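You operate a simulated robot arm through the tools that you are given. There is no shell and no other tool.

The job below is to be done with a simulated robot arm. You get a single attempt, and the scene is never put back.

Task
Unclip the teal bin, take out the flat cream box, clip the bin shut.
Fine: the box goes on top of the big clear case. Where these are worked on the way, their far stop is far enough and under half their travel is too little: lid of the teal bin.
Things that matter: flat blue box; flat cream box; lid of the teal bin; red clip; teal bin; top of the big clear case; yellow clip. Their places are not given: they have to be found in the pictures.

Only the result counts: the job must be done as asked and must still hold three seconds after the hand-in. Knocking over, shifting, dropping, spilling or breaking anything else fails it. A push-on lid holds only when it is set on centred and level and pressed home; a screw cap is set on level and turned clockwise until tight.

Robot
A 7-joint arm with a two-finger parallel gripper, fixed in place. Base frame: the origin is at the foot of the arm, x ahead of it, y to its left, z up. Lengths are in mm, angles in rad, forces in N, time in s.
Its first joint turns from -2.897 to 2.897 rad. Payload 4.4 kg.
Tool frame: the origin (TCP) lies between the finger pads and is the grasp point; the fingertips stand 23 mm ahead of it; z points along the fingers, y is the line along which they close. The gripper opens to 94 mm. The fingers are 38 mm wide and 10 mm thick; the gripper's body (54 by 96 mm) begins 39 mm behind the TCP.
Orientation is told as [roll, pitch, yaw] about the base's x, y, z axes, in that order, counted from this pose: with the fingers straight down and closing along the base's y, the tool's x points along the base's -x, its y along +y and its z along -z.

Tools
- The arm moves only by the tool drive_tool. Its argument "rows" is a list of rows, each an object of numbers (a shift or turn left out is 0, a gripper value left out holds the last): "grip": the closure in counts, from 0 (fully open) to 255 (shut); "x", "y", "z": the shift along the base's x, y, z in mm; "wx", "wy", "wz": the turn, a rotation vector about the base's x, y, z in rad. In form: [{"grip": .., "x": .., "y": .., "z": .., "wx": .., "wy": .., "wz": ..}, ...]. A call has 1 to 20 rows; each row shifts and turns the commanded pose from where the row before left it. Rows are played at 5 a second. More than 50 mm and 0.15 rad between two rows, or a gripper value outside its range, and nothing of the call is played. Where a pose cannot be reached the arm comes as near as it can. A force on the tool above 90 N (or 10 N above the force at the start of the call, whichever is more), or a blocked arm, ends the call early, and 0.2 s more pass. The fingers move at their own pace (about 72 mm/s each) and stop on an object; they squeeze with about 28 N. The grip force told is the motor's: it shows also when the fingers shut on nothing. Time passes only in rows, and 0.2 s behind the last, so rows that do not move let the fingers close. It gives the time, the measured TCP pose, the force on the tool (base axes), the opening and the grip force at its end, in the units of the frame above (readings bear some noise), with the torque about the TCP (base axes, N m) and any sound that the robot's microphone picked up.
- Cameras (640 x 400 px; columns grow to the right, rows downward): "scene" is fixed at [399.1, -648.9, 1343.9]; the picture's right is [0.98, -0.18, 0.00], its down [-0.07, -0.40, -0.91] and it looks along [0.16, 0.90, -0.41] (base axes); focal length 347 px, centre (320, 200). "wrist" rides on the gripper at [86, 16, -74] in the tool frame; the picture's right is [-0.18, 0.98, 0.00], its down [-0.58, -0.11, -0.81] and it looks along [-0.79, -0.15, 0.59] (tool axes); focal length 243 px, centre (320, 200).
- capture(camera): a new picture of that camera. The clock stands still meanwhile.
- pixel_to_xyz(camera, pixels): for up to 12 pixels [column, row] of the newest picture of that camera ("zoom" is the newest enlarged one), the place [x, y, z] in the base frame of the surface seen there, good to about 2 mm. The clock stands still meanwhile.
- inspect(camera, box): a new picture of the part [left, top, right, bottom] of that camera's present view, enlarged. The clock stands still meanwhile.
- job_done(): hands the job in; it is judged then, once.

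Open the gripper and draw the arm clear of the work before you hand the job in, unless the task says otherwise.

The tools are called after "Call:" by a JSON object that holds its "method" and its "body". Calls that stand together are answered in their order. drive_tool: Moves the arm, as the interface text tells. Its arguments: {"type":"object","properties":{"rows":{"type":"array"}},"required":["rows"]} The other tools are called the same way: capture (camera) takes a picture; pixel_to_xyz (camera, pixels) gives the place of the surface under pixels of a picture; inspect (camera, box) takes an enlarged picture of a part of a camera's view; job_done () hands the job in.

At the start:

```text
t: 0.0
ee_pos: [704.6, 129.0, 1119.7]
tool_rot: [0.001, 0.001, -0.001]
wrist_force: [-0.2, -0.8, 0.1]
ft_torque: [0.01, 0.05, 0.03]
opening: 93.9
gripper_force: 0.1
```

scene: 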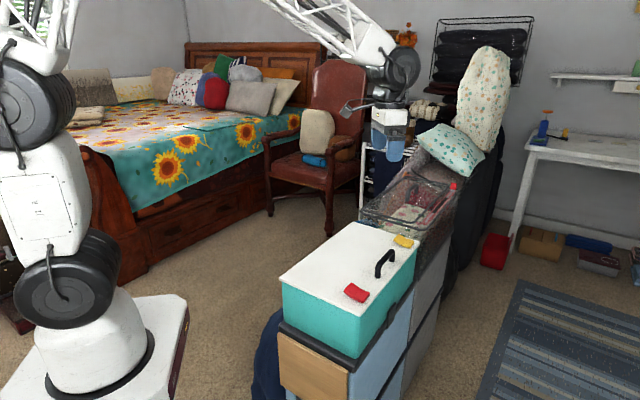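
wrist: 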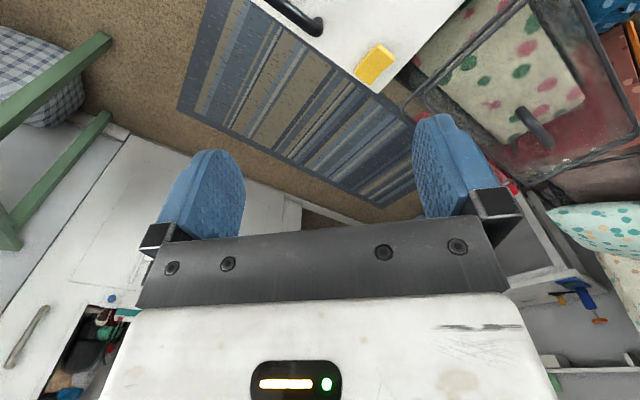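

The scene picture shows a teal bin with a white lid (around 350,280), a red clip at (356,292), a yellow clip at (404,241), a handle at (385,263), and a clear case behind at (410,205). I'll zoom in on these.

Call:
{"method": "inspect", "body": {"camera": "scene", "box": [260, 200, 440, 380]}}

Call:
{"method": "inspect", "body": {"camera": "scene", "box": [330, 120, 500, 260]}}

```text
2.22 times, centred on (350, 290) of scene
```

zoom: 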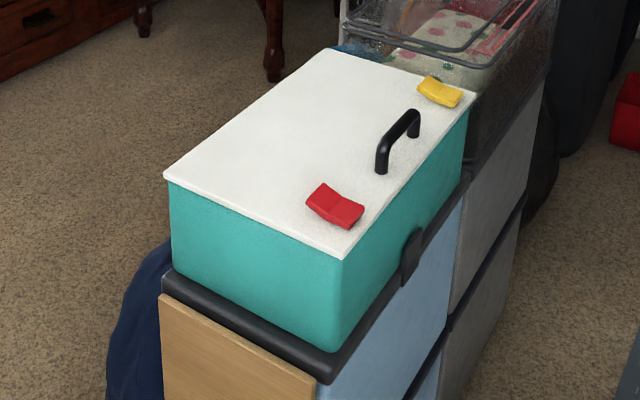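

```text
2.86 times, centred on (415, 190) of scene
```

zoom: 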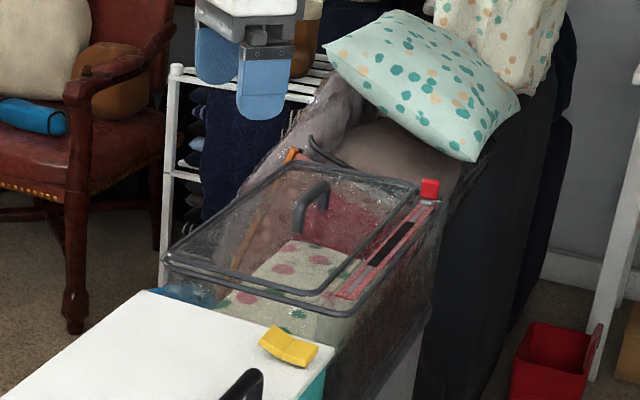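

The zoom shows the clear case with a rim and grey frame on top. I'll measure points on the teal bin's lid, clips, handle and the clear case top in the scene picture.

Call:
{"method": "capture", "body": {"camera": "scene"}}

Call:
{"method": "pixel_to_xyz", "body": {"camera": "scene", "pixels": [[281, 279], [354, 315], [418, 250], [354, 222], [356, 292], [404, 241], [340, 255], [378, 270], [391, 252], [385, 262], [350, 350], [344, 357]]}}

Call:
{"method": "pixel_to_xyz", "body": {"camera": "scene", "pixels": [[362, 208], [414, 226], [440, 186], [405, 175], [400, 200], [411, 192], [446, 182], [425, 205], [385, 212], [430, 195], [400, 215], [376, 202]]}}

```text
taken
```

scene: 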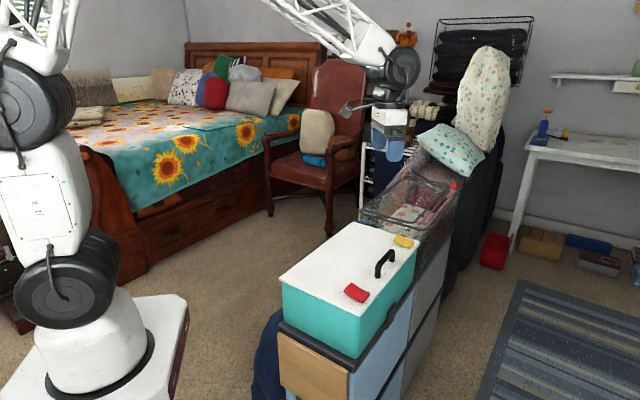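

```text
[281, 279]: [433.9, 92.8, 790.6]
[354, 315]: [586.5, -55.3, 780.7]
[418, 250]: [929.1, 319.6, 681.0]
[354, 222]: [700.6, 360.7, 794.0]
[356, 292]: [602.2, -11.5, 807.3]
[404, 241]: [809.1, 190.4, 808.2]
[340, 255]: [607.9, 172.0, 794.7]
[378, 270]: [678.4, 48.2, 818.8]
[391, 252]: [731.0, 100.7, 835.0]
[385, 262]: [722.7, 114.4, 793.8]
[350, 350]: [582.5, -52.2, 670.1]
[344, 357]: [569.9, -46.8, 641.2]
```

```text
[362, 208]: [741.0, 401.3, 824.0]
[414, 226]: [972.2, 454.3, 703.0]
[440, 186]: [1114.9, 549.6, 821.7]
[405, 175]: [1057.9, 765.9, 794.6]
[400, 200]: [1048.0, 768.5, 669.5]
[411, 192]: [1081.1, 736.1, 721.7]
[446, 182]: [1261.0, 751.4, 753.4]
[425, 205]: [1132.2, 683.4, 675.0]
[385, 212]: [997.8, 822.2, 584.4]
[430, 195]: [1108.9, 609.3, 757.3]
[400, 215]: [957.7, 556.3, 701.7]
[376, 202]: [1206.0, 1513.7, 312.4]
```

Depth through the clear case is messy. The wrist view shows the clear case's right side around (560,100); I'll zoom there.

Call:
{"method": "inspect", "body": {"camera": "wrist", "box": [340, 0, 640, 220]}}

Call:
{"method": "inspect", "body": {"camera": "scene", "box": [350, 160, 460, 250]}}

```text
1.82 times, centred on (490, 110) of wrist
```

zoom: 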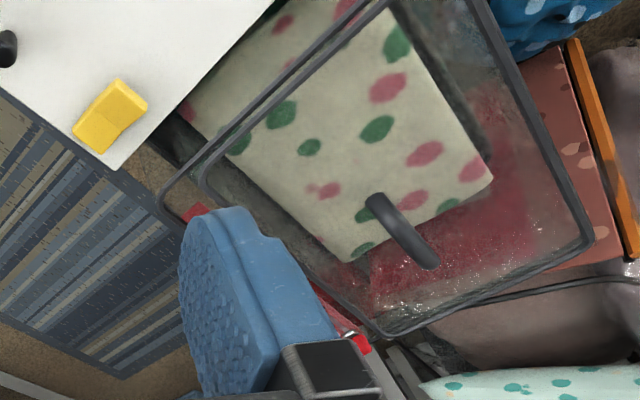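

```text
4.44 times, centred on (405, 205) of scene
```

zoom: 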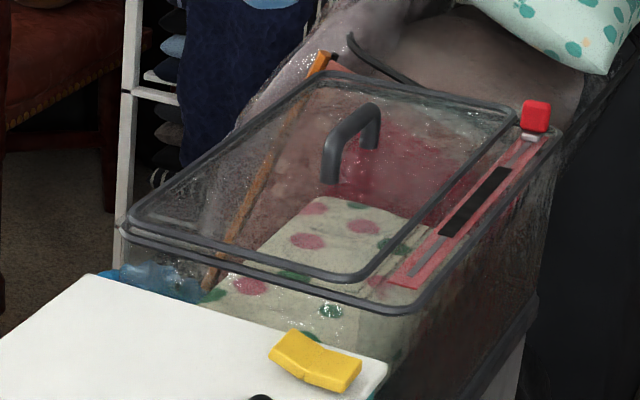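

I'll measure the case frame, its lid handle and rail in the newest zoom (scene).

Call:
{"method": "pixel_to_xyz", "body": {"camera": "zoom", "pixels": [[133, 214], [360, 278], [514, 110], [318, 76], [330, 150], [368, 112], [400, 309], [556, 130], [534, 115], [440, 230], [250, 262], [330, 360]]}}

Call:
{"method": "pixel_to_xyz", "body": {"camera": "wrist", "pixels": [[424, 95], [520, 182], [634, 132], [530, 2], [521, 112], [545, 140], [410, 118], [500, 90], [540, 60], [600, 130], [480, 60], [375, 62]]}}

```text
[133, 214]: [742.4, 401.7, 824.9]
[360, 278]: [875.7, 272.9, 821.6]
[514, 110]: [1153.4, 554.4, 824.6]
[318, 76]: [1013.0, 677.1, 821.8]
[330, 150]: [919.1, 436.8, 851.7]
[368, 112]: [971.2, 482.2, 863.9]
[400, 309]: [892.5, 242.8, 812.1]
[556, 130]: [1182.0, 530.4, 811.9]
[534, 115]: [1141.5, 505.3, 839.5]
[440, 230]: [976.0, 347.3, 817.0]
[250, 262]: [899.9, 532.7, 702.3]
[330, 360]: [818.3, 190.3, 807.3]
```

```text
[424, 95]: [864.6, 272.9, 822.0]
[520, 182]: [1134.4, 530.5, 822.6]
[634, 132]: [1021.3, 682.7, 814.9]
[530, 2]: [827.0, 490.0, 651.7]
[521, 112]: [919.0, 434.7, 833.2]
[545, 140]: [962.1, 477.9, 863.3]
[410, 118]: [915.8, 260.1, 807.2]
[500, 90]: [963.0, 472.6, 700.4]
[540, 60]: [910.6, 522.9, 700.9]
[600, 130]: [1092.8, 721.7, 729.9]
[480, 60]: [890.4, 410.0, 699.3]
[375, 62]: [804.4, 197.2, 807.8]
```

The lid of the clear case lies at z≈822 with its handle around (945,459). Clips on the teal bin are at (602,-11,807) and (809,190,808). I'll move the arm lower to look closely at the red clip.

Call:
{"method": "drive_tool", "body": {"rows": [{"grip": 0, "x": -27, "y": -15, "z": -25}, {"x": -27, "y": -15, "z": -25}, {"x": -27, "y": -15, "z": -25}, {"x": -27, "y": -15, "z": -25}, {"x": -27, "y": -15, "z": -25}, {"x": -27, "y": -15, "z": -25}, {"x": -27, "y": -15, "z": -25}, {"x": -27, "y": -15, "z": -25}]}}

Call:
{"method": "capture", "body": {"camera": "wrist"}}

Call:
{"method": "capture", "body": {"camera": "scene"}}

```text
t: 1.8
ee_pos: [486.8, 8.5, 918.8]
tool_rot: [-0.001, -0.002, 0.0]
wrist_force: [0.0, 0.0, 0.4]
ft_torque: [0.02, -0.02, -0.03]
opening: 93.8
gripper_force: 0.0
```

```text
taken
```

wrist: 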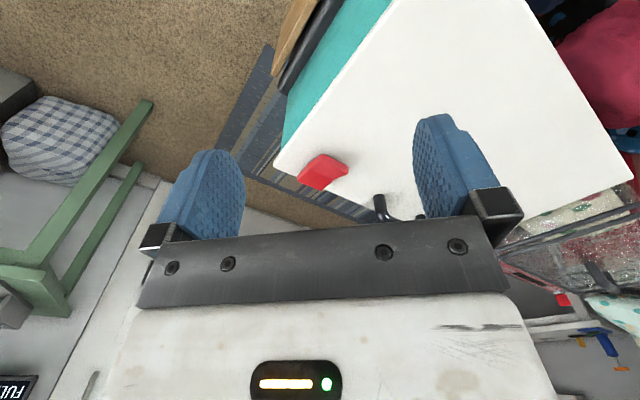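

```text
taken
```

scene: 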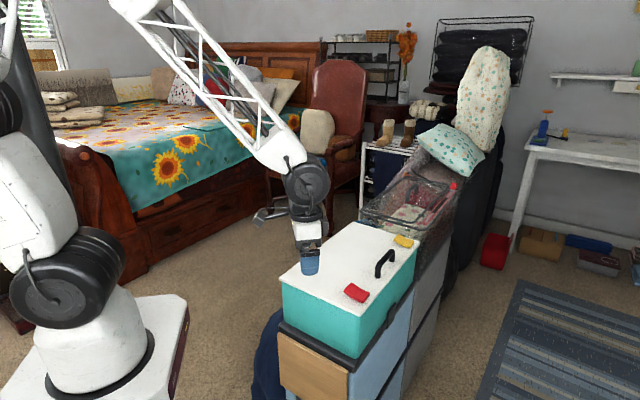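

The red clip shows at (323,172) in the wrist picture; zooming in on it.

Call:
{"method": "inspect", "body": {"camera": "wrist", "box": [260, 120, 420, 220]}}

Call:
{"method": "inspect", "body": {"camera": "scene", "box": [330, 230, 430, 330]}}

```text
4.00 times, centred on (340, 170) of wrist
```

zoom: 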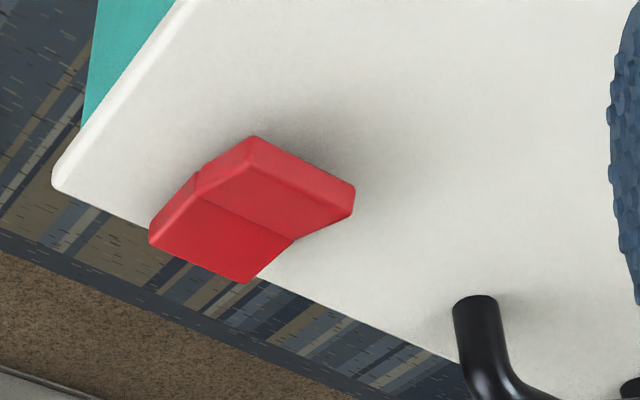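

```text
4.00 times, centred on (380, 280) of scene
```

zoom: 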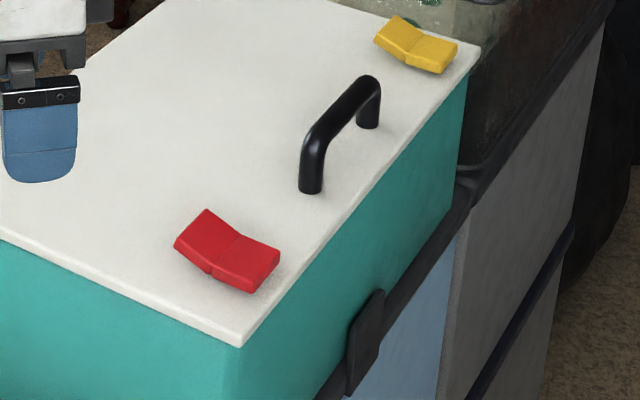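

The clips look like V-shaped rockers with a crease parallel to the front edge. I'll measure points on both halves of the red and yellow clips in the scene zoom.

Call:
{"method": "pixel_to_xyz", "body": {"camera": "zoom", "pixels": [[208, 215], [181, 242], [244, 238], [210, 270], [274, 260], [248, 285], [400, 22], [380, 42], [424, 36], [406, 62], [454, 48], [438, 68]]}}

Call:
{"method": "pixel_to_xyz", "body": {"camera": "zoom", "pixels": [[238, 340], [480, 48], [5, 235], [340, 0], [310, 150], [311, 188], [368, 80], [368, 122], [336, 112], [150, 220], [240, 320], [470, 60]]}}

Call:
{"method": "pixel_to_xyz", "body": {"camera": "wrist", "pixels": [[323, 157], [347, 168], [310, 165], [334, 178], [300, 178], [320, 188], [276, 165], [320, 140], [378, 200], [400, 217], [395, 1], [633, 170]]}}

```text
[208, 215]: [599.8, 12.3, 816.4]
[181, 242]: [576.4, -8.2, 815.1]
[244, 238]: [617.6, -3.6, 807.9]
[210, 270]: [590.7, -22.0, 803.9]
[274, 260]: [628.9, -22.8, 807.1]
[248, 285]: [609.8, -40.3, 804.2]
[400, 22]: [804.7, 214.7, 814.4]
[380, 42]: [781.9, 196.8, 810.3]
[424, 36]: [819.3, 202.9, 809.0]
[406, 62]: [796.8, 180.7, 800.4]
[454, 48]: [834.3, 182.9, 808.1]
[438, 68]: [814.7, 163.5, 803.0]
```

```text
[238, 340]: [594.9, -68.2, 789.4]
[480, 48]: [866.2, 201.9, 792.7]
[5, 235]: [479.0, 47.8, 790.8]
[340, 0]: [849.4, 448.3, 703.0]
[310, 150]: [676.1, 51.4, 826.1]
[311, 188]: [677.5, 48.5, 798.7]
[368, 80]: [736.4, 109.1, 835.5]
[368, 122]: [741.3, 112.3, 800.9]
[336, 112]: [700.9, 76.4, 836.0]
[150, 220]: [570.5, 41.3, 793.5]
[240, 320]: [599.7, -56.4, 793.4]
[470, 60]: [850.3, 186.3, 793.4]
```

```text
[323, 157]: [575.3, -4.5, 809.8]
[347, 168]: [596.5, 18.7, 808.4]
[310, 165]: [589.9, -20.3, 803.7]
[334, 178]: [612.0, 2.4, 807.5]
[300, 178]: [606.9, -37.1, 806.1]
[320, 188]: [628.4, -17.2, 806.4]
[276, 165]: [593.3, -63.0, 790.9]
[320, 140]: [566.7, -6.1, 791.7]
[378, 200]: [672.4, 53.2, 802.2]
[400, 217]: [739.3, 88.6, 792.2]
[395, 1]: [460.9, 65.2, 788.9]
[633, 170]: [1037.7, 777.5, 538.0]
```

Measured: the inner half of each clip is raised (z≈816) while the outer half sits low (z≈807), so these look like rockers — pressing the raised inner half should unclip. I'll close the fingers, yaw by 45° and hover over the inner end of the red clip at about (590,0).

Call:
{"method": "drive_tool", "body": {"rows": [{"grip": 255, "x": 17, "y": -1.5, "z": -5, "wz": 0.131}, {"x": 17, "y": -1.5, "z": -5, "wz": 0.131}, {"x": 17, "y": -1.5, "z": -5, "wz": 0.131}, {"x": 17, "y": -1.5, "z": -5, "wz": 0.131}, {"x": 17, "y": -1.5, "z": -5, "wz": 0.131}, {"x": 18, "y": -1, "z": -5, "wz": 0.131}, {"x": 0}]}}

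Call:
{"method": "capture", "body": {"camera": "wrist"}}

Call:
{"method": "inspect", "body": {"camera": "scene", "box": [300, 190, 440, 330]}}

```text
t: 3.4
ee_pos: [591.7, 0.7, 889.7]
tool_rot: [0.0, 0.001, 0.789]
wrist_force: [-0.2, -1.0, 0.0]
ft_torque: [0.01, -0.01, 0.03]
opening: 0.0
gripper_force: 27.4
```

```text
taken
```

wrist: 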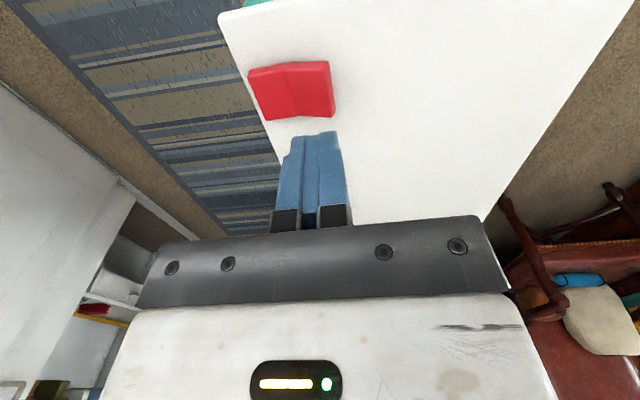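

```text
2.86 times, centred on (370, 260) of scene
```

zoom: 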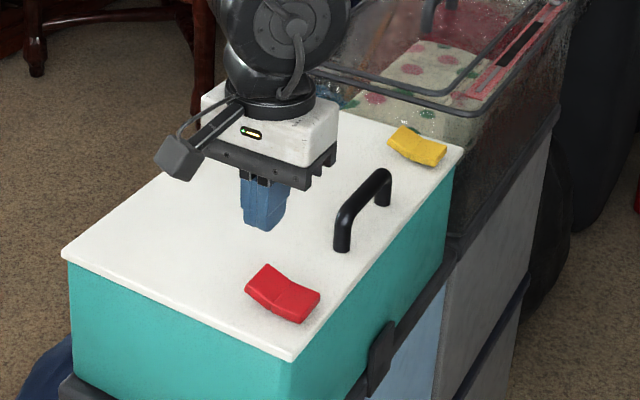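

The wrist picture shows the red clip at (290,90), just before the closed fingertips. I'll measure it precisely here.

Call:
{"method": "inspect", "body": {"camera": "wrist", "box": [220, 40, 380, 140]}}

Call:
{"method": "pixel_to_xyz", "body": {"camera": "wrist", "pixels": [[252, 73], [265, 117], [292, 66], [299, 112], [328, 64], [333, 110], [222, 15], [340, 80], [280, 90], [315, 88], [326, 88], [255, 90]]}}

```text
4.00 times, centred on (300, 90) of wrist
```

zoom: 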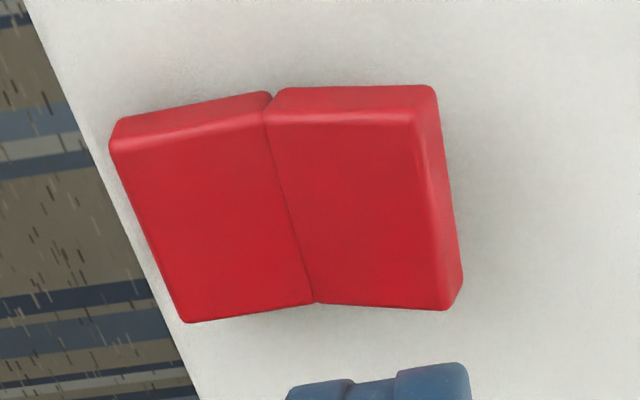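

```text
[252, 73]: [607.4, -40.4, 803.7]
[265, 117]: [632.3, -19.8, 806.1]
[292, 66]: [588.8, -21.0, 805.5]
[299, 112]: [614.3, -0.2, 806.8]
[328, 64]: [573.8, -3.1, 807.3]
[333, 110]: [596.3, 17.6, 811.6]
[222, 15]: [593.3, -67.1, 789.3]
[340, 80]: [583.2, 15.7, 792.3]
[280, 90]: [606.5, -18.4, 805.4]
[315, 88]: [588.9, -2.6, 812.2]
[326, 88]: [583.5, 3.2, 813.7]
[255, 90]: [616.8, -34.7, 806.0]
```

The fingertips are centred at (591.7,0.7), over the raised inner half (x≈589,y≈-1,z≈812). I'll descend slowly and press it.

Call:
{"method": "drive_tool", "body": {"rows": [{"z": -20}, {"z": -20}, {"z": -5}, {"z": -3}, {"z": -3}, {"z": -3}]}}

```text
t: 4.8
ee_pos: [591.9, -1.0, 837.3]
tool_rot: [-0.002, 0.0, 0.787]
wrist_force: [0.2, 0.3, 0.4]
ft_torque: [0.02, 0.01, 0.01]
opening: 0.0
gripper_force: 28.3
```

No contact yet at TCP z≈837; continuing down in small steps.

Call:
{"method": "drive_tool", "body": {"rows": [{"z": -2}, {"z": -2}, {"x": 0}]}}

Call:
{"method": "inspect", "body": {"camera": "scene", "box": [310, 240, 410, 320]}}

```text
t: 5.6
ee_pos: [591.7, 0.3, 832.3]
tool_rot: [0.0, 0.0, 0.787]
wrist_force: [-0.1, -0.3, 0.4]
ft_torque: [-0.03, 0.02, 0.01]
opening: 0.0
gripper_force: 27.8
```

```text
5.00 times, centred on (360, 280) of scene
```

zoom: 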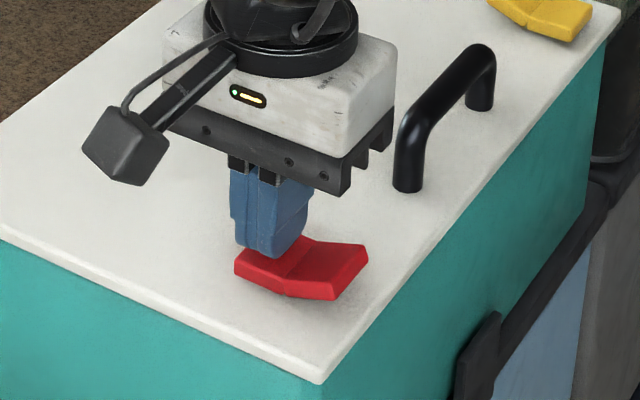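

The picture shows the red rocker tipping: outer half now rising. I'll press a little further until it meets its stop.

Call:
{"method": "drive_tool", "body": {"rows": [{"z": -2}, {"z": -2}, {"x": 0}]}}

Call:
{"method": "inspect", "body": {"camera": "scene", "box": [310, 240, 410, 320]}}

```text
t: 6.4
ee_pos: [592.7, 0.7, 828.6]
tool_rot: [0.001, -0.002, 0.787]
wrist_force: [-7.9, -7.4, 21.9]
ft_torque: [-0.27, 0.24, -0.03]
opening: 0.0
gripper_force: 28.1
```

```text
5.00 times, centred on (360, 280) of scene
```

zoom: 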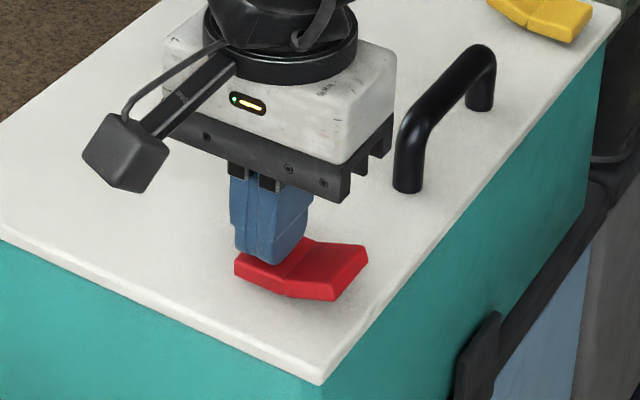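

Force 22 N at the end stop: the red rocker is over. I'll lift, travel above the handle and hover over the yellow clip's inner half at about (796,205).

Call:
{"method": "drive_tool", "body": {"rows": [{"z": 30}, {"z": 32}, {"x": 29.1, "y": 29.2}, {"x": 29.1, "y": 29.2}, {"x": 29.1, "y": 29.2}, {"x": 29.1, "y": 29.2}, {"x": 29.1, "y": 29.2}, {"x": 29.1, "y": 29.2}, {"x": 29.1, "y": 29.2}, {"x": 0}]}}

Call:
{"method": "capture", "body": {"camera": "wrist"}}

Call:
{"method": "inspect", "body": {"camera": "scene", "box": [320, 200, 440, 320]}}

```text
t: 8.6
ee_pos: [795.6, 205.8, 891.5]
tool_rot: [0.002, 0.0, 0.787]
wrist_force: [0.3, 0.0, -0.7]
ft_torque: [0.02, 0.0, 0.01]
opening: 0.0
gripper_force: 28.2
```

```text
taken
```

wrist: 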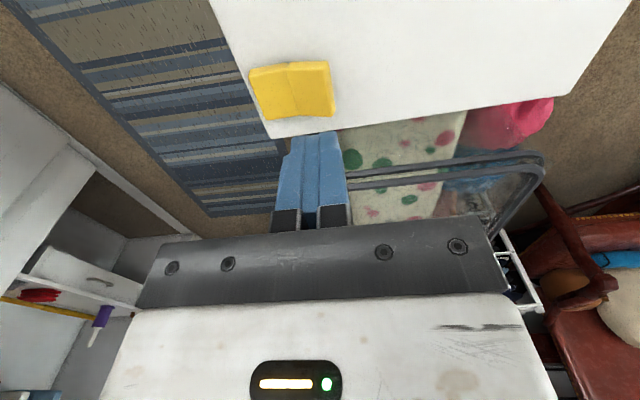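

```text
3.33 times, centred on (380, 260) of scene
```

zoom: 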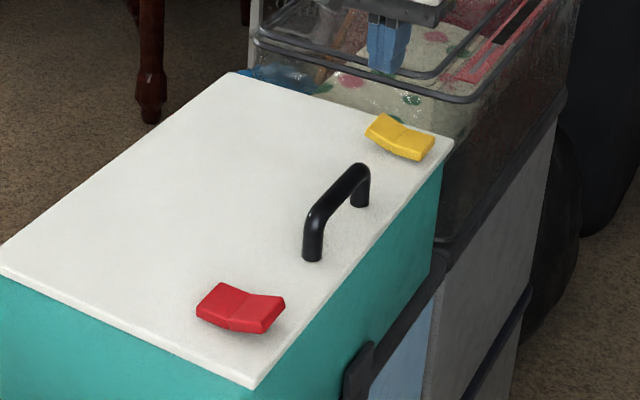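

The red clip's V looks different from the yellow one. I'll measure its halves to see whether it stayed over.

Call:
{"method": "inspect", "body": {"camera": "scene", "box": [330, 270, 390, 320]}}

Call:
{"method": "inspect", "body": {"camera": "scene", "box": [375, 220, 435, 270]}}

Call:
{"method": "pixel_to_xyz", "body": {"camera": "scene", "pixels": [[346, 286], [340, 294], [355, 290], [349, 297], [364, 290], [360, 298], [394, 236], [391, 239], [401, 239], [398, 243], [409, 241], [405, 246]]}}

```text
8.00 times, centred on (360, 295) of scene
```

zoom: 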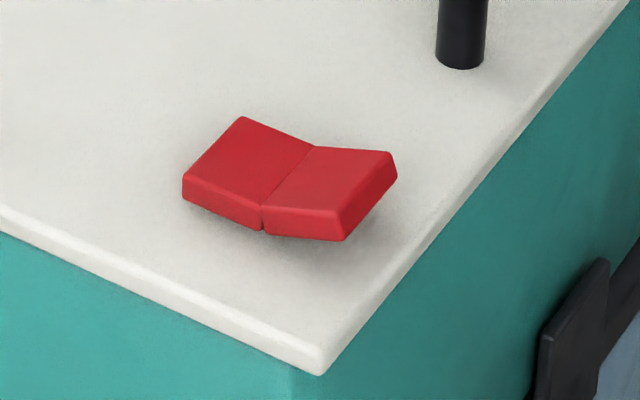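

```text
8.00 times, centred on (405, 245) of scene
```

zoom: 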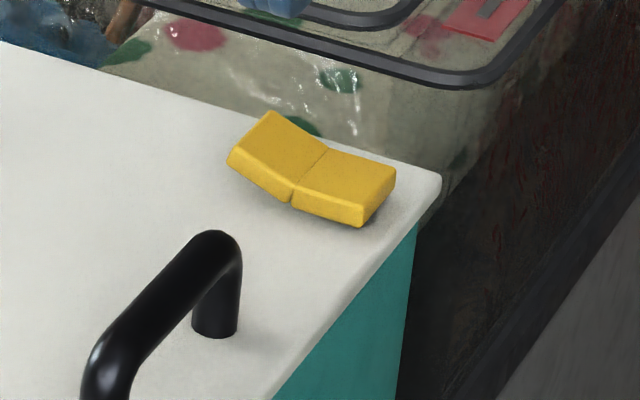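

```text
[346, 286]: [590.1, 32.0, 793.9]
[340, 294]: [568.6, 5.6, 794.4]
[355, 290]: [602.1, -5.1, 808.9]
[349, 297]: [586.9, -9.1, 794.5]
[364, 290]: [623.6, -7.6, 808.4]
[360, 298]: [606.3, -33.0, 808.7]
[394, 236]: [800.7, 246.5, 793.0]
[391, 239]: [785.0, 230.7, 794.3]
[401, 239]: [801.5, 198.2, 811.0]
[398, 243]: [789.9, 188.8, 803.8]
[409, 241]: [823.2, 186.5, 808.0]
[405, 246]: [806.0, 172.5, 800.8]
```

The red rocker has stayed over (its outer half is now raised). Now I press the yellow clip's inner half the same way.

Call:
{"method": "drive_tool", "body": {"rows": [{"z": -25}, {"z": -22}, {"z": -4}, {"z": -3}, {"z": -3}, {"z": -2}, {"z": -2}, {"x": 0}]}}

Call:
{"method": "inspect", "body": {"camera": "scene", "box": [375, 220, 435, 270]}}

```text
t: 10.4
ee_pos: [795.5, 205.4, 829.8]
tool_rot: [0.0, 0.0, 0.787]
wrist_force: [0.6, 0.9, -0.8]
ft_torque: [-0.01, -0.01, -0.02]
opening: 0.0
gripper_force: 28.3
```

```text
8.00 times, centred on (405, 245) of scene
```

zoom: 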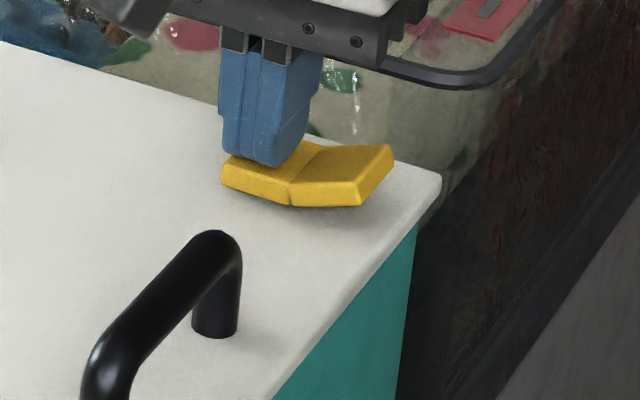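

The yellow rocker is tipped too; I press a touch more to its stop, then lift.

Call:
{"method": "drive_tool", "body": {"rows": [{"z": -2}, {"x": 0}]}}

Call:
{"method": "drive_tool", "body": {"rows": [{"z": 30}, {"z": 35}, {"x": 0}]}}

Call:
{"method": "inspect", "body": {"camera": "scene", "box": [330, 220, 430, 320]}}

```text
t: 11.0
ee_pos: [795.1, 205.4, 828.3]
tool_rot: [-0.001, -0.002, 0.788]
wrist_force: [-7.5, -0.3, 21.5]
ft_torque: [-0.14, 0.29, -0.05]
opening: 0.1
gripper_force: 27.7
```

```text
t: 11.8
ee_pos: [795.4, 205.6, 892.6]
tool_rot: [0.0, -0.001, 0.786]
wrist_force: [0.0, -0.6, -0.9]
ft_torque: [0.02, 0.0, 0.0]
opening: 0.1
gripper_force: 28.0
```

```text
4.00 times, centred on (380, 270) of scene
```

zoom: 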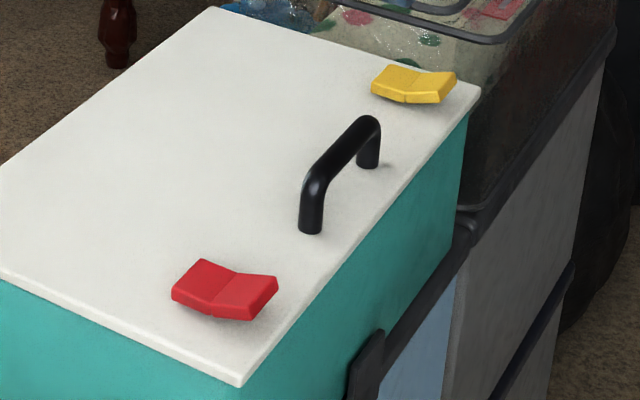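

Both clips now show their outer halves raised. Next I open the fingers and hover above the handle's bar, around (707,79,836).

Call:
{"method": "drive_tool", "body": {"rows": [{"grip": 90, "x": -22, "y": -31.5}, {"x": -22, "y": -31.5}, {"x": -22, "y": -31.5}, {"x": -22, "y": -31.5}, {"x": 0}]}}

Call:
{"method": "capture", "body": {"camera": "wrist"}}

Call:
{"method": "inspect", "body": {"camera": "scene", "box": [330, 210, 430, 310]}}

```text
t: 13.0
ee_pos: [709.8, 79.8, 891.8]
tool_rot: [0.0, -0.001, 0.787]
wrist_force: [-0.3, 0.3, -0.1]
ft_torque: [0.01, -0.03, 0.04]
opening: 60.8
gripper_force: 0.0
```

```text
taken
```

wrist: 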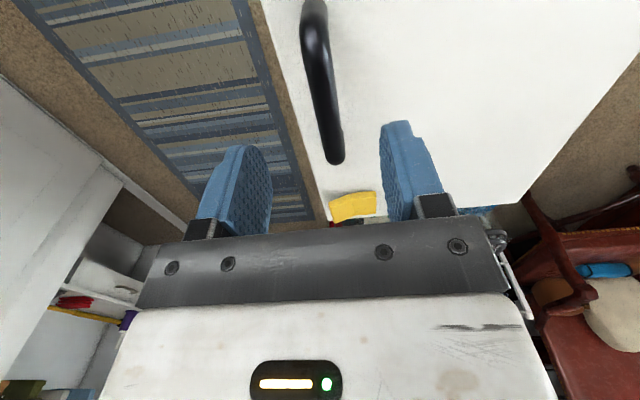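

```text
4.00 times, centred on (380, 260) of scene
```

zoom: 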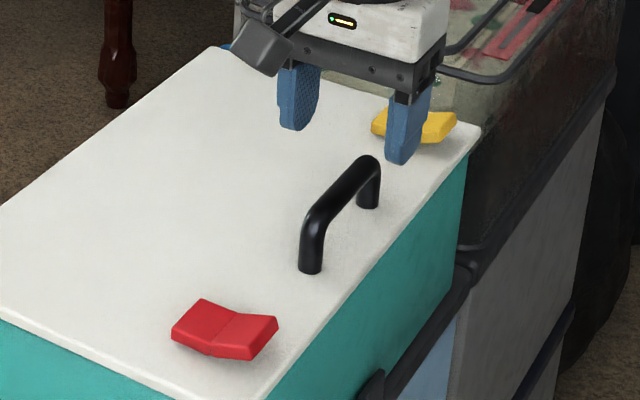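

The bar runs between the fingers from (318,20) to (332,150) in the wrist picture. I'll measure it.

Call:
{"method": "pixel_to_xyz", "body": {"camera": "wrist", "pixels": [[312, 30], [318, 60], [323, 90], [328, 120], [331, 145], [335, 158], [314, 10]]}}

Call:
{"method": "pixel_to_xyz", "body": {"camera": "zoom", "pixels": [[310, 225], [322, 208], [336, 192], [350, 175], [368, 158], [310, 265], [368, 205]]}}

```text
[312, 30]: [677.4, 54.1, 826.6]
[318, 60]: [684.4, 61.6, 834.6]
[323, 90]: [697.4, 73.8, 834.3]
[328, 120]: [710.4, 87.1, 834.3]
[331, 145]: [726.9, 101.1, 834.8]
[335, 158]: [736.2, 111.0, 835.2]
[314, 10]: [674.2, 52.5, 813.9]
```

```text
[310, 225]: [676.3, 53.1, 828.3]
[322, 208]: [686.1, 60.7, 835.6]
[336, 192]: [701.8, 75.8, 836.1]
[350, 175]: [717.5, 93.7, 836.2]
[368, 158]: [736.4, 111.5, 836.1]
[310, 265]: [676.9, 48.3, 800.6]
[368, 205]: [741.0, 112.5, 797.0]
```

Bar centre line works out to about (707,83) with its axis at z≈830. I'll centre, descend over it and close.

Call:
{"method": "drive_tool", "body": {"rows": [{"x": -2.5, "y": 3.4, "z": -20}, {"z": -20}, {"z": -12}, {"z": -9}, {"grip": 255}, {"x": 0}, {"x": 0}, {"x": 0}]}}

Call:
{"method": "inspect", "body": {"camera": "scene", "box": [330, 210, 430, 310]}}

```text
t: 14.8
ee_pos: [706.4, 81.6, 831.2]
tool_rot: [-0.002, -0.002, 0.786]
wrist_force: [28.1, -44.1, 10.8]
ft_torque: [-0.11, -0.22, -0.19]
opening: 15.5
gripper_force: 44.9
```

```text
4.00 times, centred on (380, 260) of scene
```

zoom: 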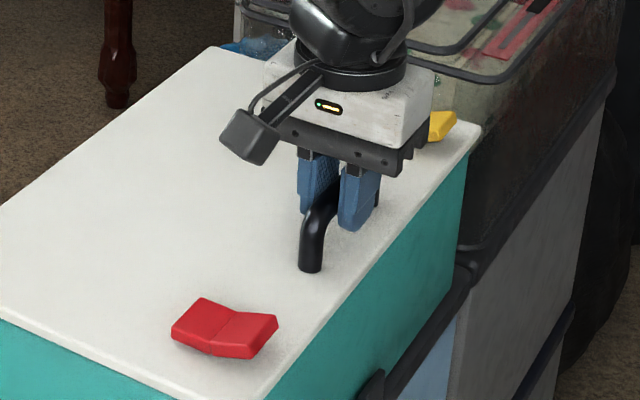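

The fingers have stopped on the bar (15.5 mm) but there's about 52 N sideways, so the bar lies a little to the front of the TCP. I'll shift slightly toward (+x,-y) to relieve it.

Call:
{"method": "drive_tool", "body": {"rows": [{"x": 0.7, "y": -0.7}, {"x": 0.7, "y": -0.7}, {"x": 0}]}}

```text
t: 15.6
ee_pos: [707.0, 81.4, 830.7]
tool_rot: [-0.002, 0.001, 0.787]
wrist_force: [24.2, -14.2, 6.1]
ft_torque: [0.22, -0.35, -0.37]
opening: 15.3
gripper_force: 45.0
```

Call:
{"method": "drive_tool", "body": {"rows": [{"x": 0.7, "y": -0.7}, {"x": 0.5, "y": -0.5}, {"x": 0}]}}

```text
t: 16.4
ee_pos: [706.8, 80.5, 830.6]
tool_rot: [0.001, 0.003, 0.788]
wrist_force: [-27.1, 27.8, 18.3]
ft_torque: [0.0, 0.38, -0.46]
opening: 15.5
gripper_force: 45.4
```

Overshot slightly; stiffness is about 39 N/mm. I back off 1 mm to centre the grip.

Call:
{"method": "drive_tool", "body": {"rows": [{"x": -0.7, "y": 0.7}, {"x": 0}]}}

```text
t: 17.0
ee_pos: [707.0, 81.3, 829.7]
tool_rot: [0.001, 0.0, 0.787]
wrist_force: [-31.5, 34.2, 15.8]
ft_torque: [-0.04, 0.34, -0.37]
opening: 15.6
gripper_force: 44.7
```

Call:
{"method": "drive_tool", "body": {"rows": [{"x": -0.7, "y": 0.7}, {"x": 0}]}}

```text
t: 17.6
ee_pos: [707.7, 81.6, 831.4]
tool_rot: [0.001, -0.001, 0.786]
wrist_force: [-10.1, 21.1, 4.6]
ft_torque: [0.05, -0.07, -0.19]
opening: 15.4
gripper_force: 45.5
```

Side force is down to about 22 N. Now I start the lid on its arc about the back edge: first about 5° as a test.

Call:
{"method": "drive_tool", "body": {"rows": [{"x": -0.9, "y": 0.9, "z": 3.5}, {"x": -0.8, "y": 0.8, "z": 5}, {"x": -0.9, "y": 0.9, "z": 4.5}, {"x": -1.0, "y": 1.0, "z": 4.3}, {"x": 0}]}}

Call:
{"method": "inspect", "body": {"camera": "scene", "box": [260, 190, 440, 330]}}

```text
t: 18.8
ee_pos: [703.3, 84.5, 848.5]
tool_rot: [-0.001, -0.002, 0.786]
wrist_force: [19.6, 1.8, 2.9]
ft_torque: [0.2, -0.44, -0.28]
opening: 15.2
gripper_force: 45.1
```

```text
2.86 times, centred on (350, 260) of scene
```

zoom: 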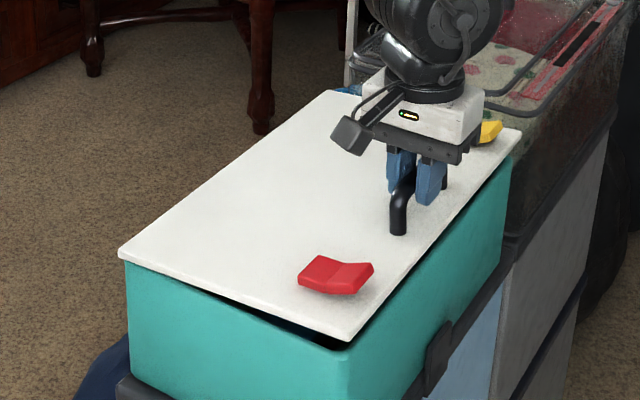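

The lid is hinging on its back edge with low force (~13 N). Continuing the arc to about 20°.

Call:
{"method": "drive_tool", "body": {"rows": [{"x": -2.1, "y": 2.1, "z": 8.5}, {"x": -2.2, "y": 2.2, "z": 8.3}, {"x": -2.6, "y": 2.6, "z": 8.2}, {"x": -2.7, "y": 2.7, "z": 8.0}, {"x": -3.1, "y": 3.1, "z": 7.8}, {"x": -3.2, "y": 3.2, "z": 7.7}, {"x": 0}]}}

```text
t: 20.4
ee_pos: [687.9, 99.2, 897.8]
tool_rot: [0.0, -0.003, 0.786]
wrist_force: [14.2, -46.2, 23.7]
ft_torque: [-0.22, -0.13, -0.23]
opening: 15.7
gripper_force: 44.9
```

The reading shows ~49 N, purely radial outward, so the hinge radius is a bit larger than I assumed. I adjust outward and go on to about 30°.

Call:
{"method": "drive_tool", "body": {"rows": [{"x": 0.7, "y": -0.7, "z": 0.6}, {"x": -3.3, "y": 3.3, "z": 7.5}, {"x": -3.6, "y": 3.6, "z": 7.5}, {"x": -3.9, "y": 3.9, "z": 7.1}, {"x": -4.0, "y": 4.0, "z": 7.0}, {"x": 0}]}}

Call:
{"method": "inspect", "body": {"camera": "scene", "box": [260, 170, 440, 330]}}

```text
t: 21.8
ee_pos: [673.7, 113.8, 925.7]
tool_rot: [0.0, 0.0, 0.787]
wrist_force: [2.5, 3.1, -1.2]
ft_torque: [0.13, -0.13, -0.34]
opening: 15.5
gripper_force: 45.0
```

```text
2.50 times, centred on (350, 250) of scene
```

zoom: 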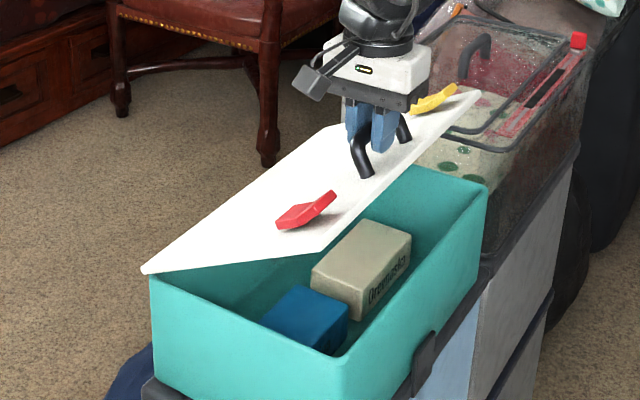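

Nearly zero force at 30°, and the cream and blue boxes are visible in the bin. Continuing the arc to about 55° with a slight tool tilt along the lid.

Call:
{"method": "drive_tool", "body": {"rows": [{"x": -8.8, "y": 8.8, "z": 13.1, "wx": -0.0177, "wy": -0.0177}, {"x": -9.6, "y": 9.6, "z": 11.9, "wx": -0.0177, "wy": -0.0177}, {"x": -10.3, "y": 10.3, "z": 10.7, "wx": -0.0177, "wy": -0.0177}, {"x": -10.9, "y": 10.9, "z": 9.4, "wx": -0.0177, "wy": -0.0177}, {"x": -11.4, "y": 11.4, "z": 8.0, "wx": -0.0177, "wy": -0.0177}, {"x": 0}]}}

```text
t: 23.2
ee_pos: [621.3, 166.0, 979.7]
tool_rot: [-0.125, -0.001, 0.784]
wrist_force: [5.9, -22.7, 40.6]
ft_torque: [-0.21, -0.06, -0.14]
opening: 15.5
gripper_force: 44.8
```

Force is again purely radial outward (~45 N). I correct outward by 1.2 mm and go on to about 75°.

Call:
{"method": "drive_tool", "body": {"rows": [{"x": 0.4, "y": -0.4, "z": 1.2}, {"x": -12.0, "y": 12.0, "z": 6.7, "wx": -0.0177, "wy": -0.0177}, {"x": -12.35, "y": 12.35, "z": 5.2, "wx": -0.0177, "wy": -0.0177}, {"x": -12.6, "y": 12.6, "z": 3.6, "wx": -0.0177, "wy": -0.0177}, {"x": -12.8, "y": 12.8, "z": 2.0, "wx": -0.0177, "wy": -0.0177}, {"x": 0}]}}

Call:
{"method": "inspect", "body": {"camera": "scene", "box": [240, 130, 440, 330]}}

```text
t: 24.6
ee_pos: [571.2, 214.4, 997.1]
tool_rot: [-0.225, -0.002, 0.786]
wrist_force: [14.3, 9.9, 29.3]
ft_torque: [0.27, -0.26, -0.09]
opening: 15.4
gripper_force: 45.1
```

```text
2.00 times, centred on (340, 230) of scene
```

zoom: 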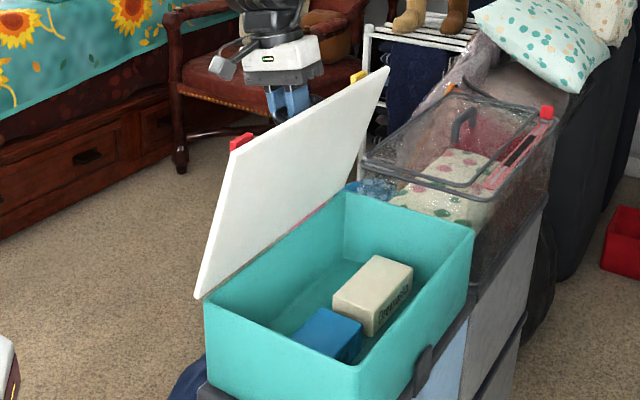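

The lid is at roughly 75–80°. Small outward correction, then on toward 95°.

Call:
{"method": "drive_tool", "body": {"rows": [{"x": -12.8, "y": 12.8, "z": 1.4, "wx": -0.0177, "wy": -0.0177}, {"x": -12.8, "y": 12.8, "z": -1.0, "wx": -0.0177, "wy": -0.0177}, {"x": -12.7, "y": 12.7, "z": -2.7, "wx": -0.0177, "wy": -0.0177}, {"x": 0}]}}

```text
t: 25.6
ee_pos: [533.8, 253.0, 993.0]
tool_rot: [-0.3, 0.003, 0.786]
wrist_force: [-10.9, -7.5, 5.3]
ft_torque: [-0.3, 0.33, -0.35]
opening: 15.4
gripper_force: 44.9
```

At about 90° with low force. Continuing past vertical step by step.

Call:
{"method": "drive_tool", "body": {"rows": [{"x": -12.5, "y": 12.5, "z": -4.3, "wx": -0.0177, "wy": -0.0177}, {"x": -12.2, "y": 12.2, "z": -5.8, "wx": -0.0177, "wy": -0.0177}, {"x": 0}]}}

Call:
{"method": "inspect", "body": {"camera": "scene", "box": [240, 110, 440, 310]}}

```text
t: 26.4
ee_pos: [508.9, 278.6, 985.2]
tool_rot: [-0.348, 0.002, 0.785]
wrist_force: [-24.0, -20.3, 8.1]
ft_torque: [-0.13, 0.12, -0.27]
opening: 15.5
gripper_force: 44.5
```

```text
2.00 times, centred on (340, 210) of scene
```

zoom: 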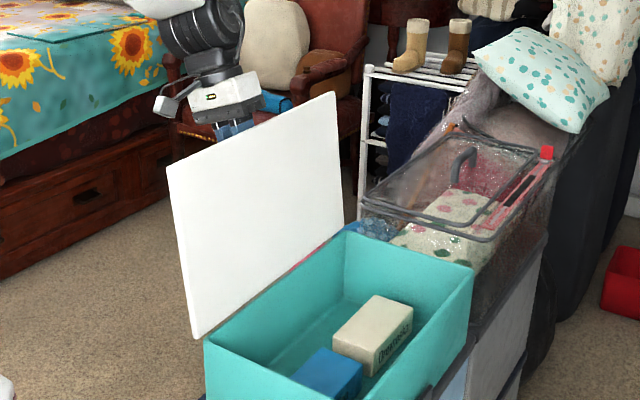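

Lid is ~100°; the ~31 N is along the bar axis, so I relieve that slightly while continuing gently to find the far stop.

Call:
{"method": "drive_tool", "body": {"rows": [{"x": -6.4, "y": 5.4, "z": -3.5, "wx": -0.0177, "wy": -0.0177}, {"x": -6.4, "y": 5.4, "z": -3.8, "wx": -0.0177, "wy": -0.0177}, {"x": 0}]}}

```text
t: 27.2
ee_pos: [497.0, 290.2, 978.3]
tool_rot: [-0.398, -0.002, 0.786]
wrist_force: [7.3, 9.5, 2.7]
ft_torque: [0.67, -0.61, 0.22]
opening: 15.6
gripper_force: 45.0
```

No stop yet at ~105°. Continuing a further 5°.

Call:
{"method": "drive_tool", "body": {"rows": [{"x": -5.6, "y": 5.7, "z": -4.2, "wx": -0.0177, "wy": -0.0177}, {"x": -5.6, "y": 5.7, "z": -4.5, "wx": -0.0177, "wy": -0.0177}, {"x": 0}]}}

Call:
{"method": "inspect", "body": {"camera": "scene", "box": [240, 110, 440, 310]}}

```text
t: 27.9
ee_pos: [490.4, 296.1, 973.9]
tool_rot: [-0.454, -0.001, 0.783]
wrist_force: [37.7, -44.2, 6.4]
ft_torque: [-0.34, 0.45, 0.09]
opening: 15.3
gripper_force: 44.8
stopped in row 3: the force on the tool passed its limit at 92 N (the readings are from after the stop); the commanded pose is now the measured one
```

```text
2.00 times, centred on (340, 210) of scene
```

zoom: 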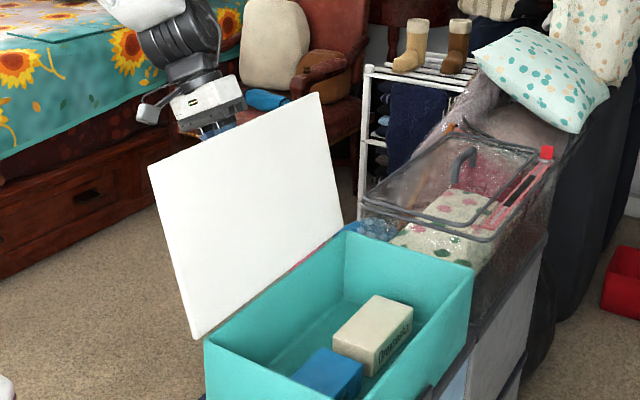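

The lid met its far stop (force along the opening direction, ~107°). I relieve the push, loosen the fingers modestly (so the front finger doesn't press the lid) and back out along the tool axis.

Call:
{"method": "drive_tool", "body": {"rows": [{"x": 0.8, "y": -0.8}, {"grip": 165}, {"x": 0}, {"x": 0}]}}

Call:
{"method": "inspect", "body": {"camera": "scene", "box": [240, 110, 440, 310]}}

Call:
{"method": "capture", "body": {"camera": "wrist"}}

```text
t: 28.9
ee_pos: [489.7, 298.5, 973.6]
tool_rot: [-0.451, -0.003, 0.784]
wrist_force: [0.5, 0.0, -0.1]
ft_torque: [-0.03, 0.0, 0.02]
opening: 33.1
gripper_force: 0.1
```

```text
2.00 times, centred on (340, 210) of scene
```

zoom: 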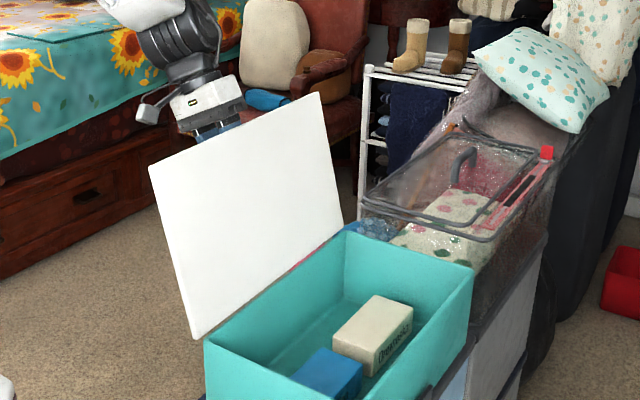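

```text
taken
```

wrist: 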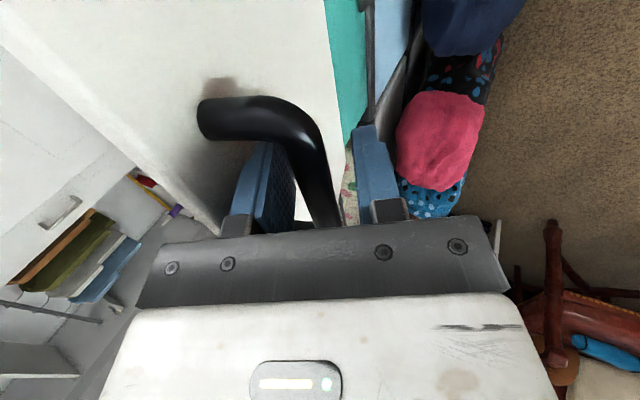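

The bar is free and the lid rests at its stop with no force. I back out along the tool axis and rise.

Call:
{"method": "drive_tool", "body": {"rows": [{"x": -9.3, "y": 9.3, "z": 27}, {"x": -9.3, "y": 9.3, "z": 27}, {"x": -9.3, "y": 9.3, "z": 27}, {"z": 40}, {"z": 30}, {"x": 0}]}}

Call:
{"method": "capture", "body": {"camera": "scene"}}

Call:
{"method": "inspect", "body": {"camera": "scene", "box": [320, 220, 440, 320]}}

```text
t: 30.2
ee_pos: [461.4, 327.1, 1123.8]
tool_rot: [-0.451, -0.004, 0.786]
wrist_force: [0.0, 0.0, 0.0]
ft_torque: [0.04, 0.0, 0.01]
opening: 33.4
gripper_force: 0.0
```

```text
taken
```

scene: 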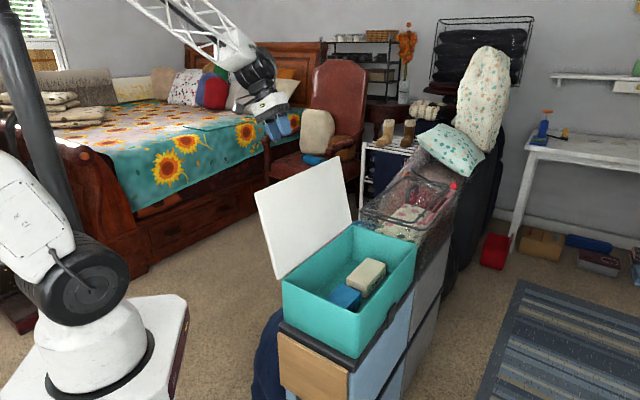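

```text
4.00 times, centred on (380, 270) of scene
```

zoom: 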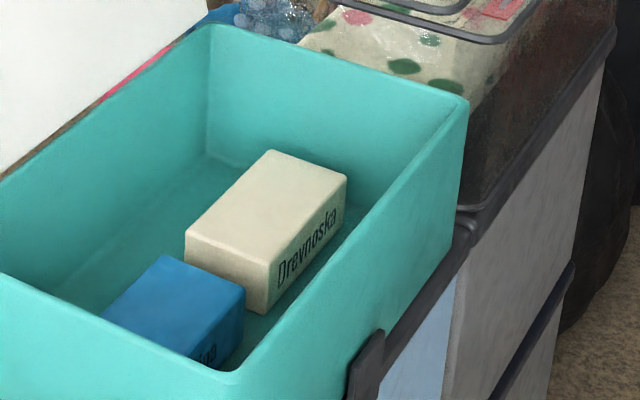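

The lid stays open. I'll measure the cream box's top corners, the blue box and the bin rims in the zoom.

Call:
{"method": "pixel_to_xyz", "body": {"camera": "zoom", "pixels": [[272, 154], [342, 175], [266, 260], [190, 234], [266, 305], [342, 215], [230, 200], [265, 205], [165, 262], [240, 290], [185, 350], [108, 313]]}}

Call:
{"method": "pixel_to_xyz", "body": {"camera": "zoom", "pixels": [[208, 30], [462, 100], [236, 375], [2, 280], [225, 240], [205, 200], [210, 120], [350, 270], [450, 115], [130, 230], [300, 330], [250, 345]]}}

```text
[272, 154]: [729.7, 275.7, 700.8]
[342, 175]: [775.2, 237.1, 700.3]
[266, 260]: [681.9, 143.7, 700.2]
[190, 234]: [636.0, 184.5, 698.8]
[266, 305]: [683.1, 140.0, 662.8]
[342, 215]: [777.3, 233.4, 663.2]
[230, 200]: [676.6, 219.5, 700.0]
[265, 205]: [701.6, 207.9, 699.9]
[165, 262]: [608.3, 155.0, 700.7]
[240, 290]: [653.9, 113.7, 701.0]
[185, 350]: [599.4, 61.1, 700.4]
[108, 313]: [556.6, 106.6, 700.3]
```

```text
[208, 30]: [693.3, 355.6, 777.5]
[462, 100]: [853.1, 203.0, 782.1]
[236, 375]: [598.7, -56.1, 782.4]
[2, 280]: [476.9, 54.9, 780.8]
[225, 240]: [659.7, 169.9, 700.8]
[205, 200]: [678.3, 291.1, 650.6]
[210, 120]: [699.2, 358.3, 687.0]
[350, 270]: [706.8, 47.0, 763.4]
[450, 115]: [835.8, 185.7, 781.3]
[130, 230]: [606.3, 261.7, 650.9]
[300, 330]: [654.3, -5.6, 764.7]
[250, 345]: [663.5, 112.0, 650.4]
```

The cream box: centre ≈(705.7,210.3), top z=700, floor 650.5, about 132×62×50 with its long side at 45°. I move over the bin above the lid's edge, untilt the tool and open the gripper fully.

Call:
{"method": "drive_tool", "body": {"rows": [{"grip": 0, "x": 40.8, "y": -19.5, "wx": 0.0798, "wy": 0.0798}, {"x": 40.8, "y": -19.5, "wx": 0.0798, "wy": 0.0798}, {"x": 40.8, "y": -19.5, "wx": 0.0798, "wy": 0.0798}, {"x": 40.8, "y": -19.5, "wx": 0.0798, "wy": 0.0798}, {"x": 40.8, "y": -19.5}, {"x": 40.3, "y": -19.3}, {"z": -40}, {"z": -40}, {"z": -40}, {"x": 0}]}}

Call:
{"method": "capture", "body": {"camera": "scene"}}

Call:
{"method": "capture", "body": {"camera": "wrist"}}

```text
t: 32.5
ee_pos: [705.7, 208.8, 1005.6]
tool_rot: [0.001, -0.003, 0.784]
wrist_force: [-0.7, 0.8, -0.1]
ft_torque: [0.0, -0.01, -0.01]
opening: 93.9
gripper_force: 0.0
```

```text
taken
```

scene: 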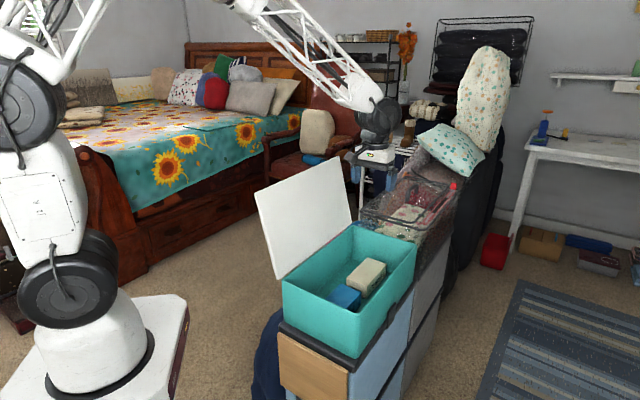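

```text
taken
```

wrist: 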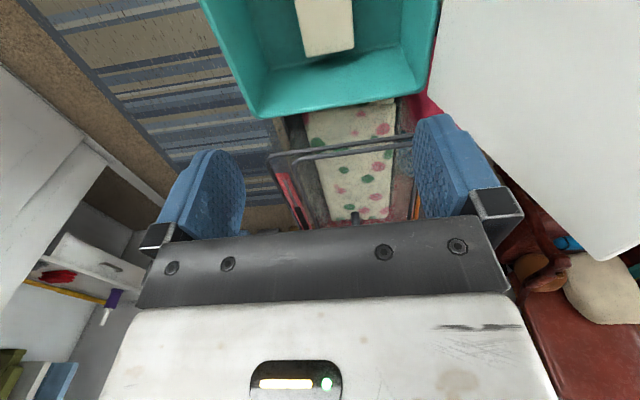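

The forearm passes well above the lid's edge by my estimate. I descend to hover just above the cream box (fingertips still above its top at z=700) and check alignment.

Call:
{"method": "drive_tool", "body": {"rows": [{"y": 1, "z": -45}, {"z": -45}, {"z": -45}, {"z": -45}, {"z": -35}, {"z": -30}, {"x": 0}]}}

Call:
{"method": "capture", "body": {"camera": "scene"}}

Call:
{"method": "capture", "body": {"camera": "wrist"}}

```text
t: 34.0
ee_pos: [706.1, 209.9, 758.4]
tool_rot: [0.0, -0.001, 0.783]
wrist_force: [-0.1, 0.5, 0.4]
ft_torque: [0.04, -0.01, -0.01]
opening: 93.9
gripper_force: 0.1
```

```text
taken
```

scene: 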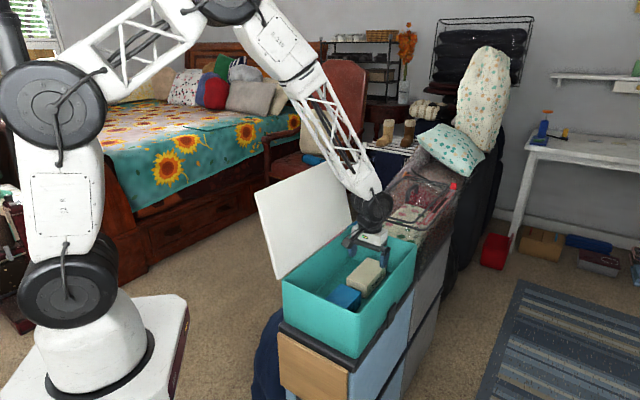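

```text
taken
```

wrist: 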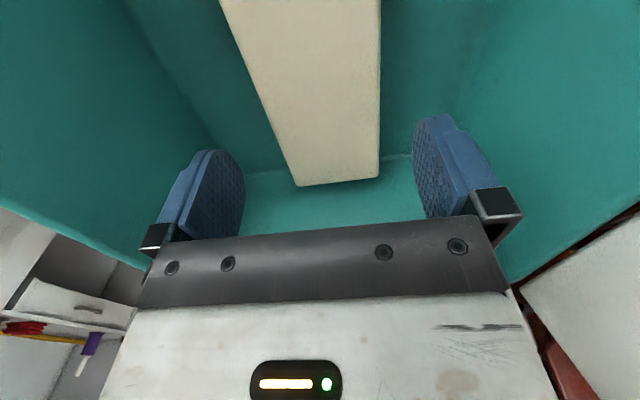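

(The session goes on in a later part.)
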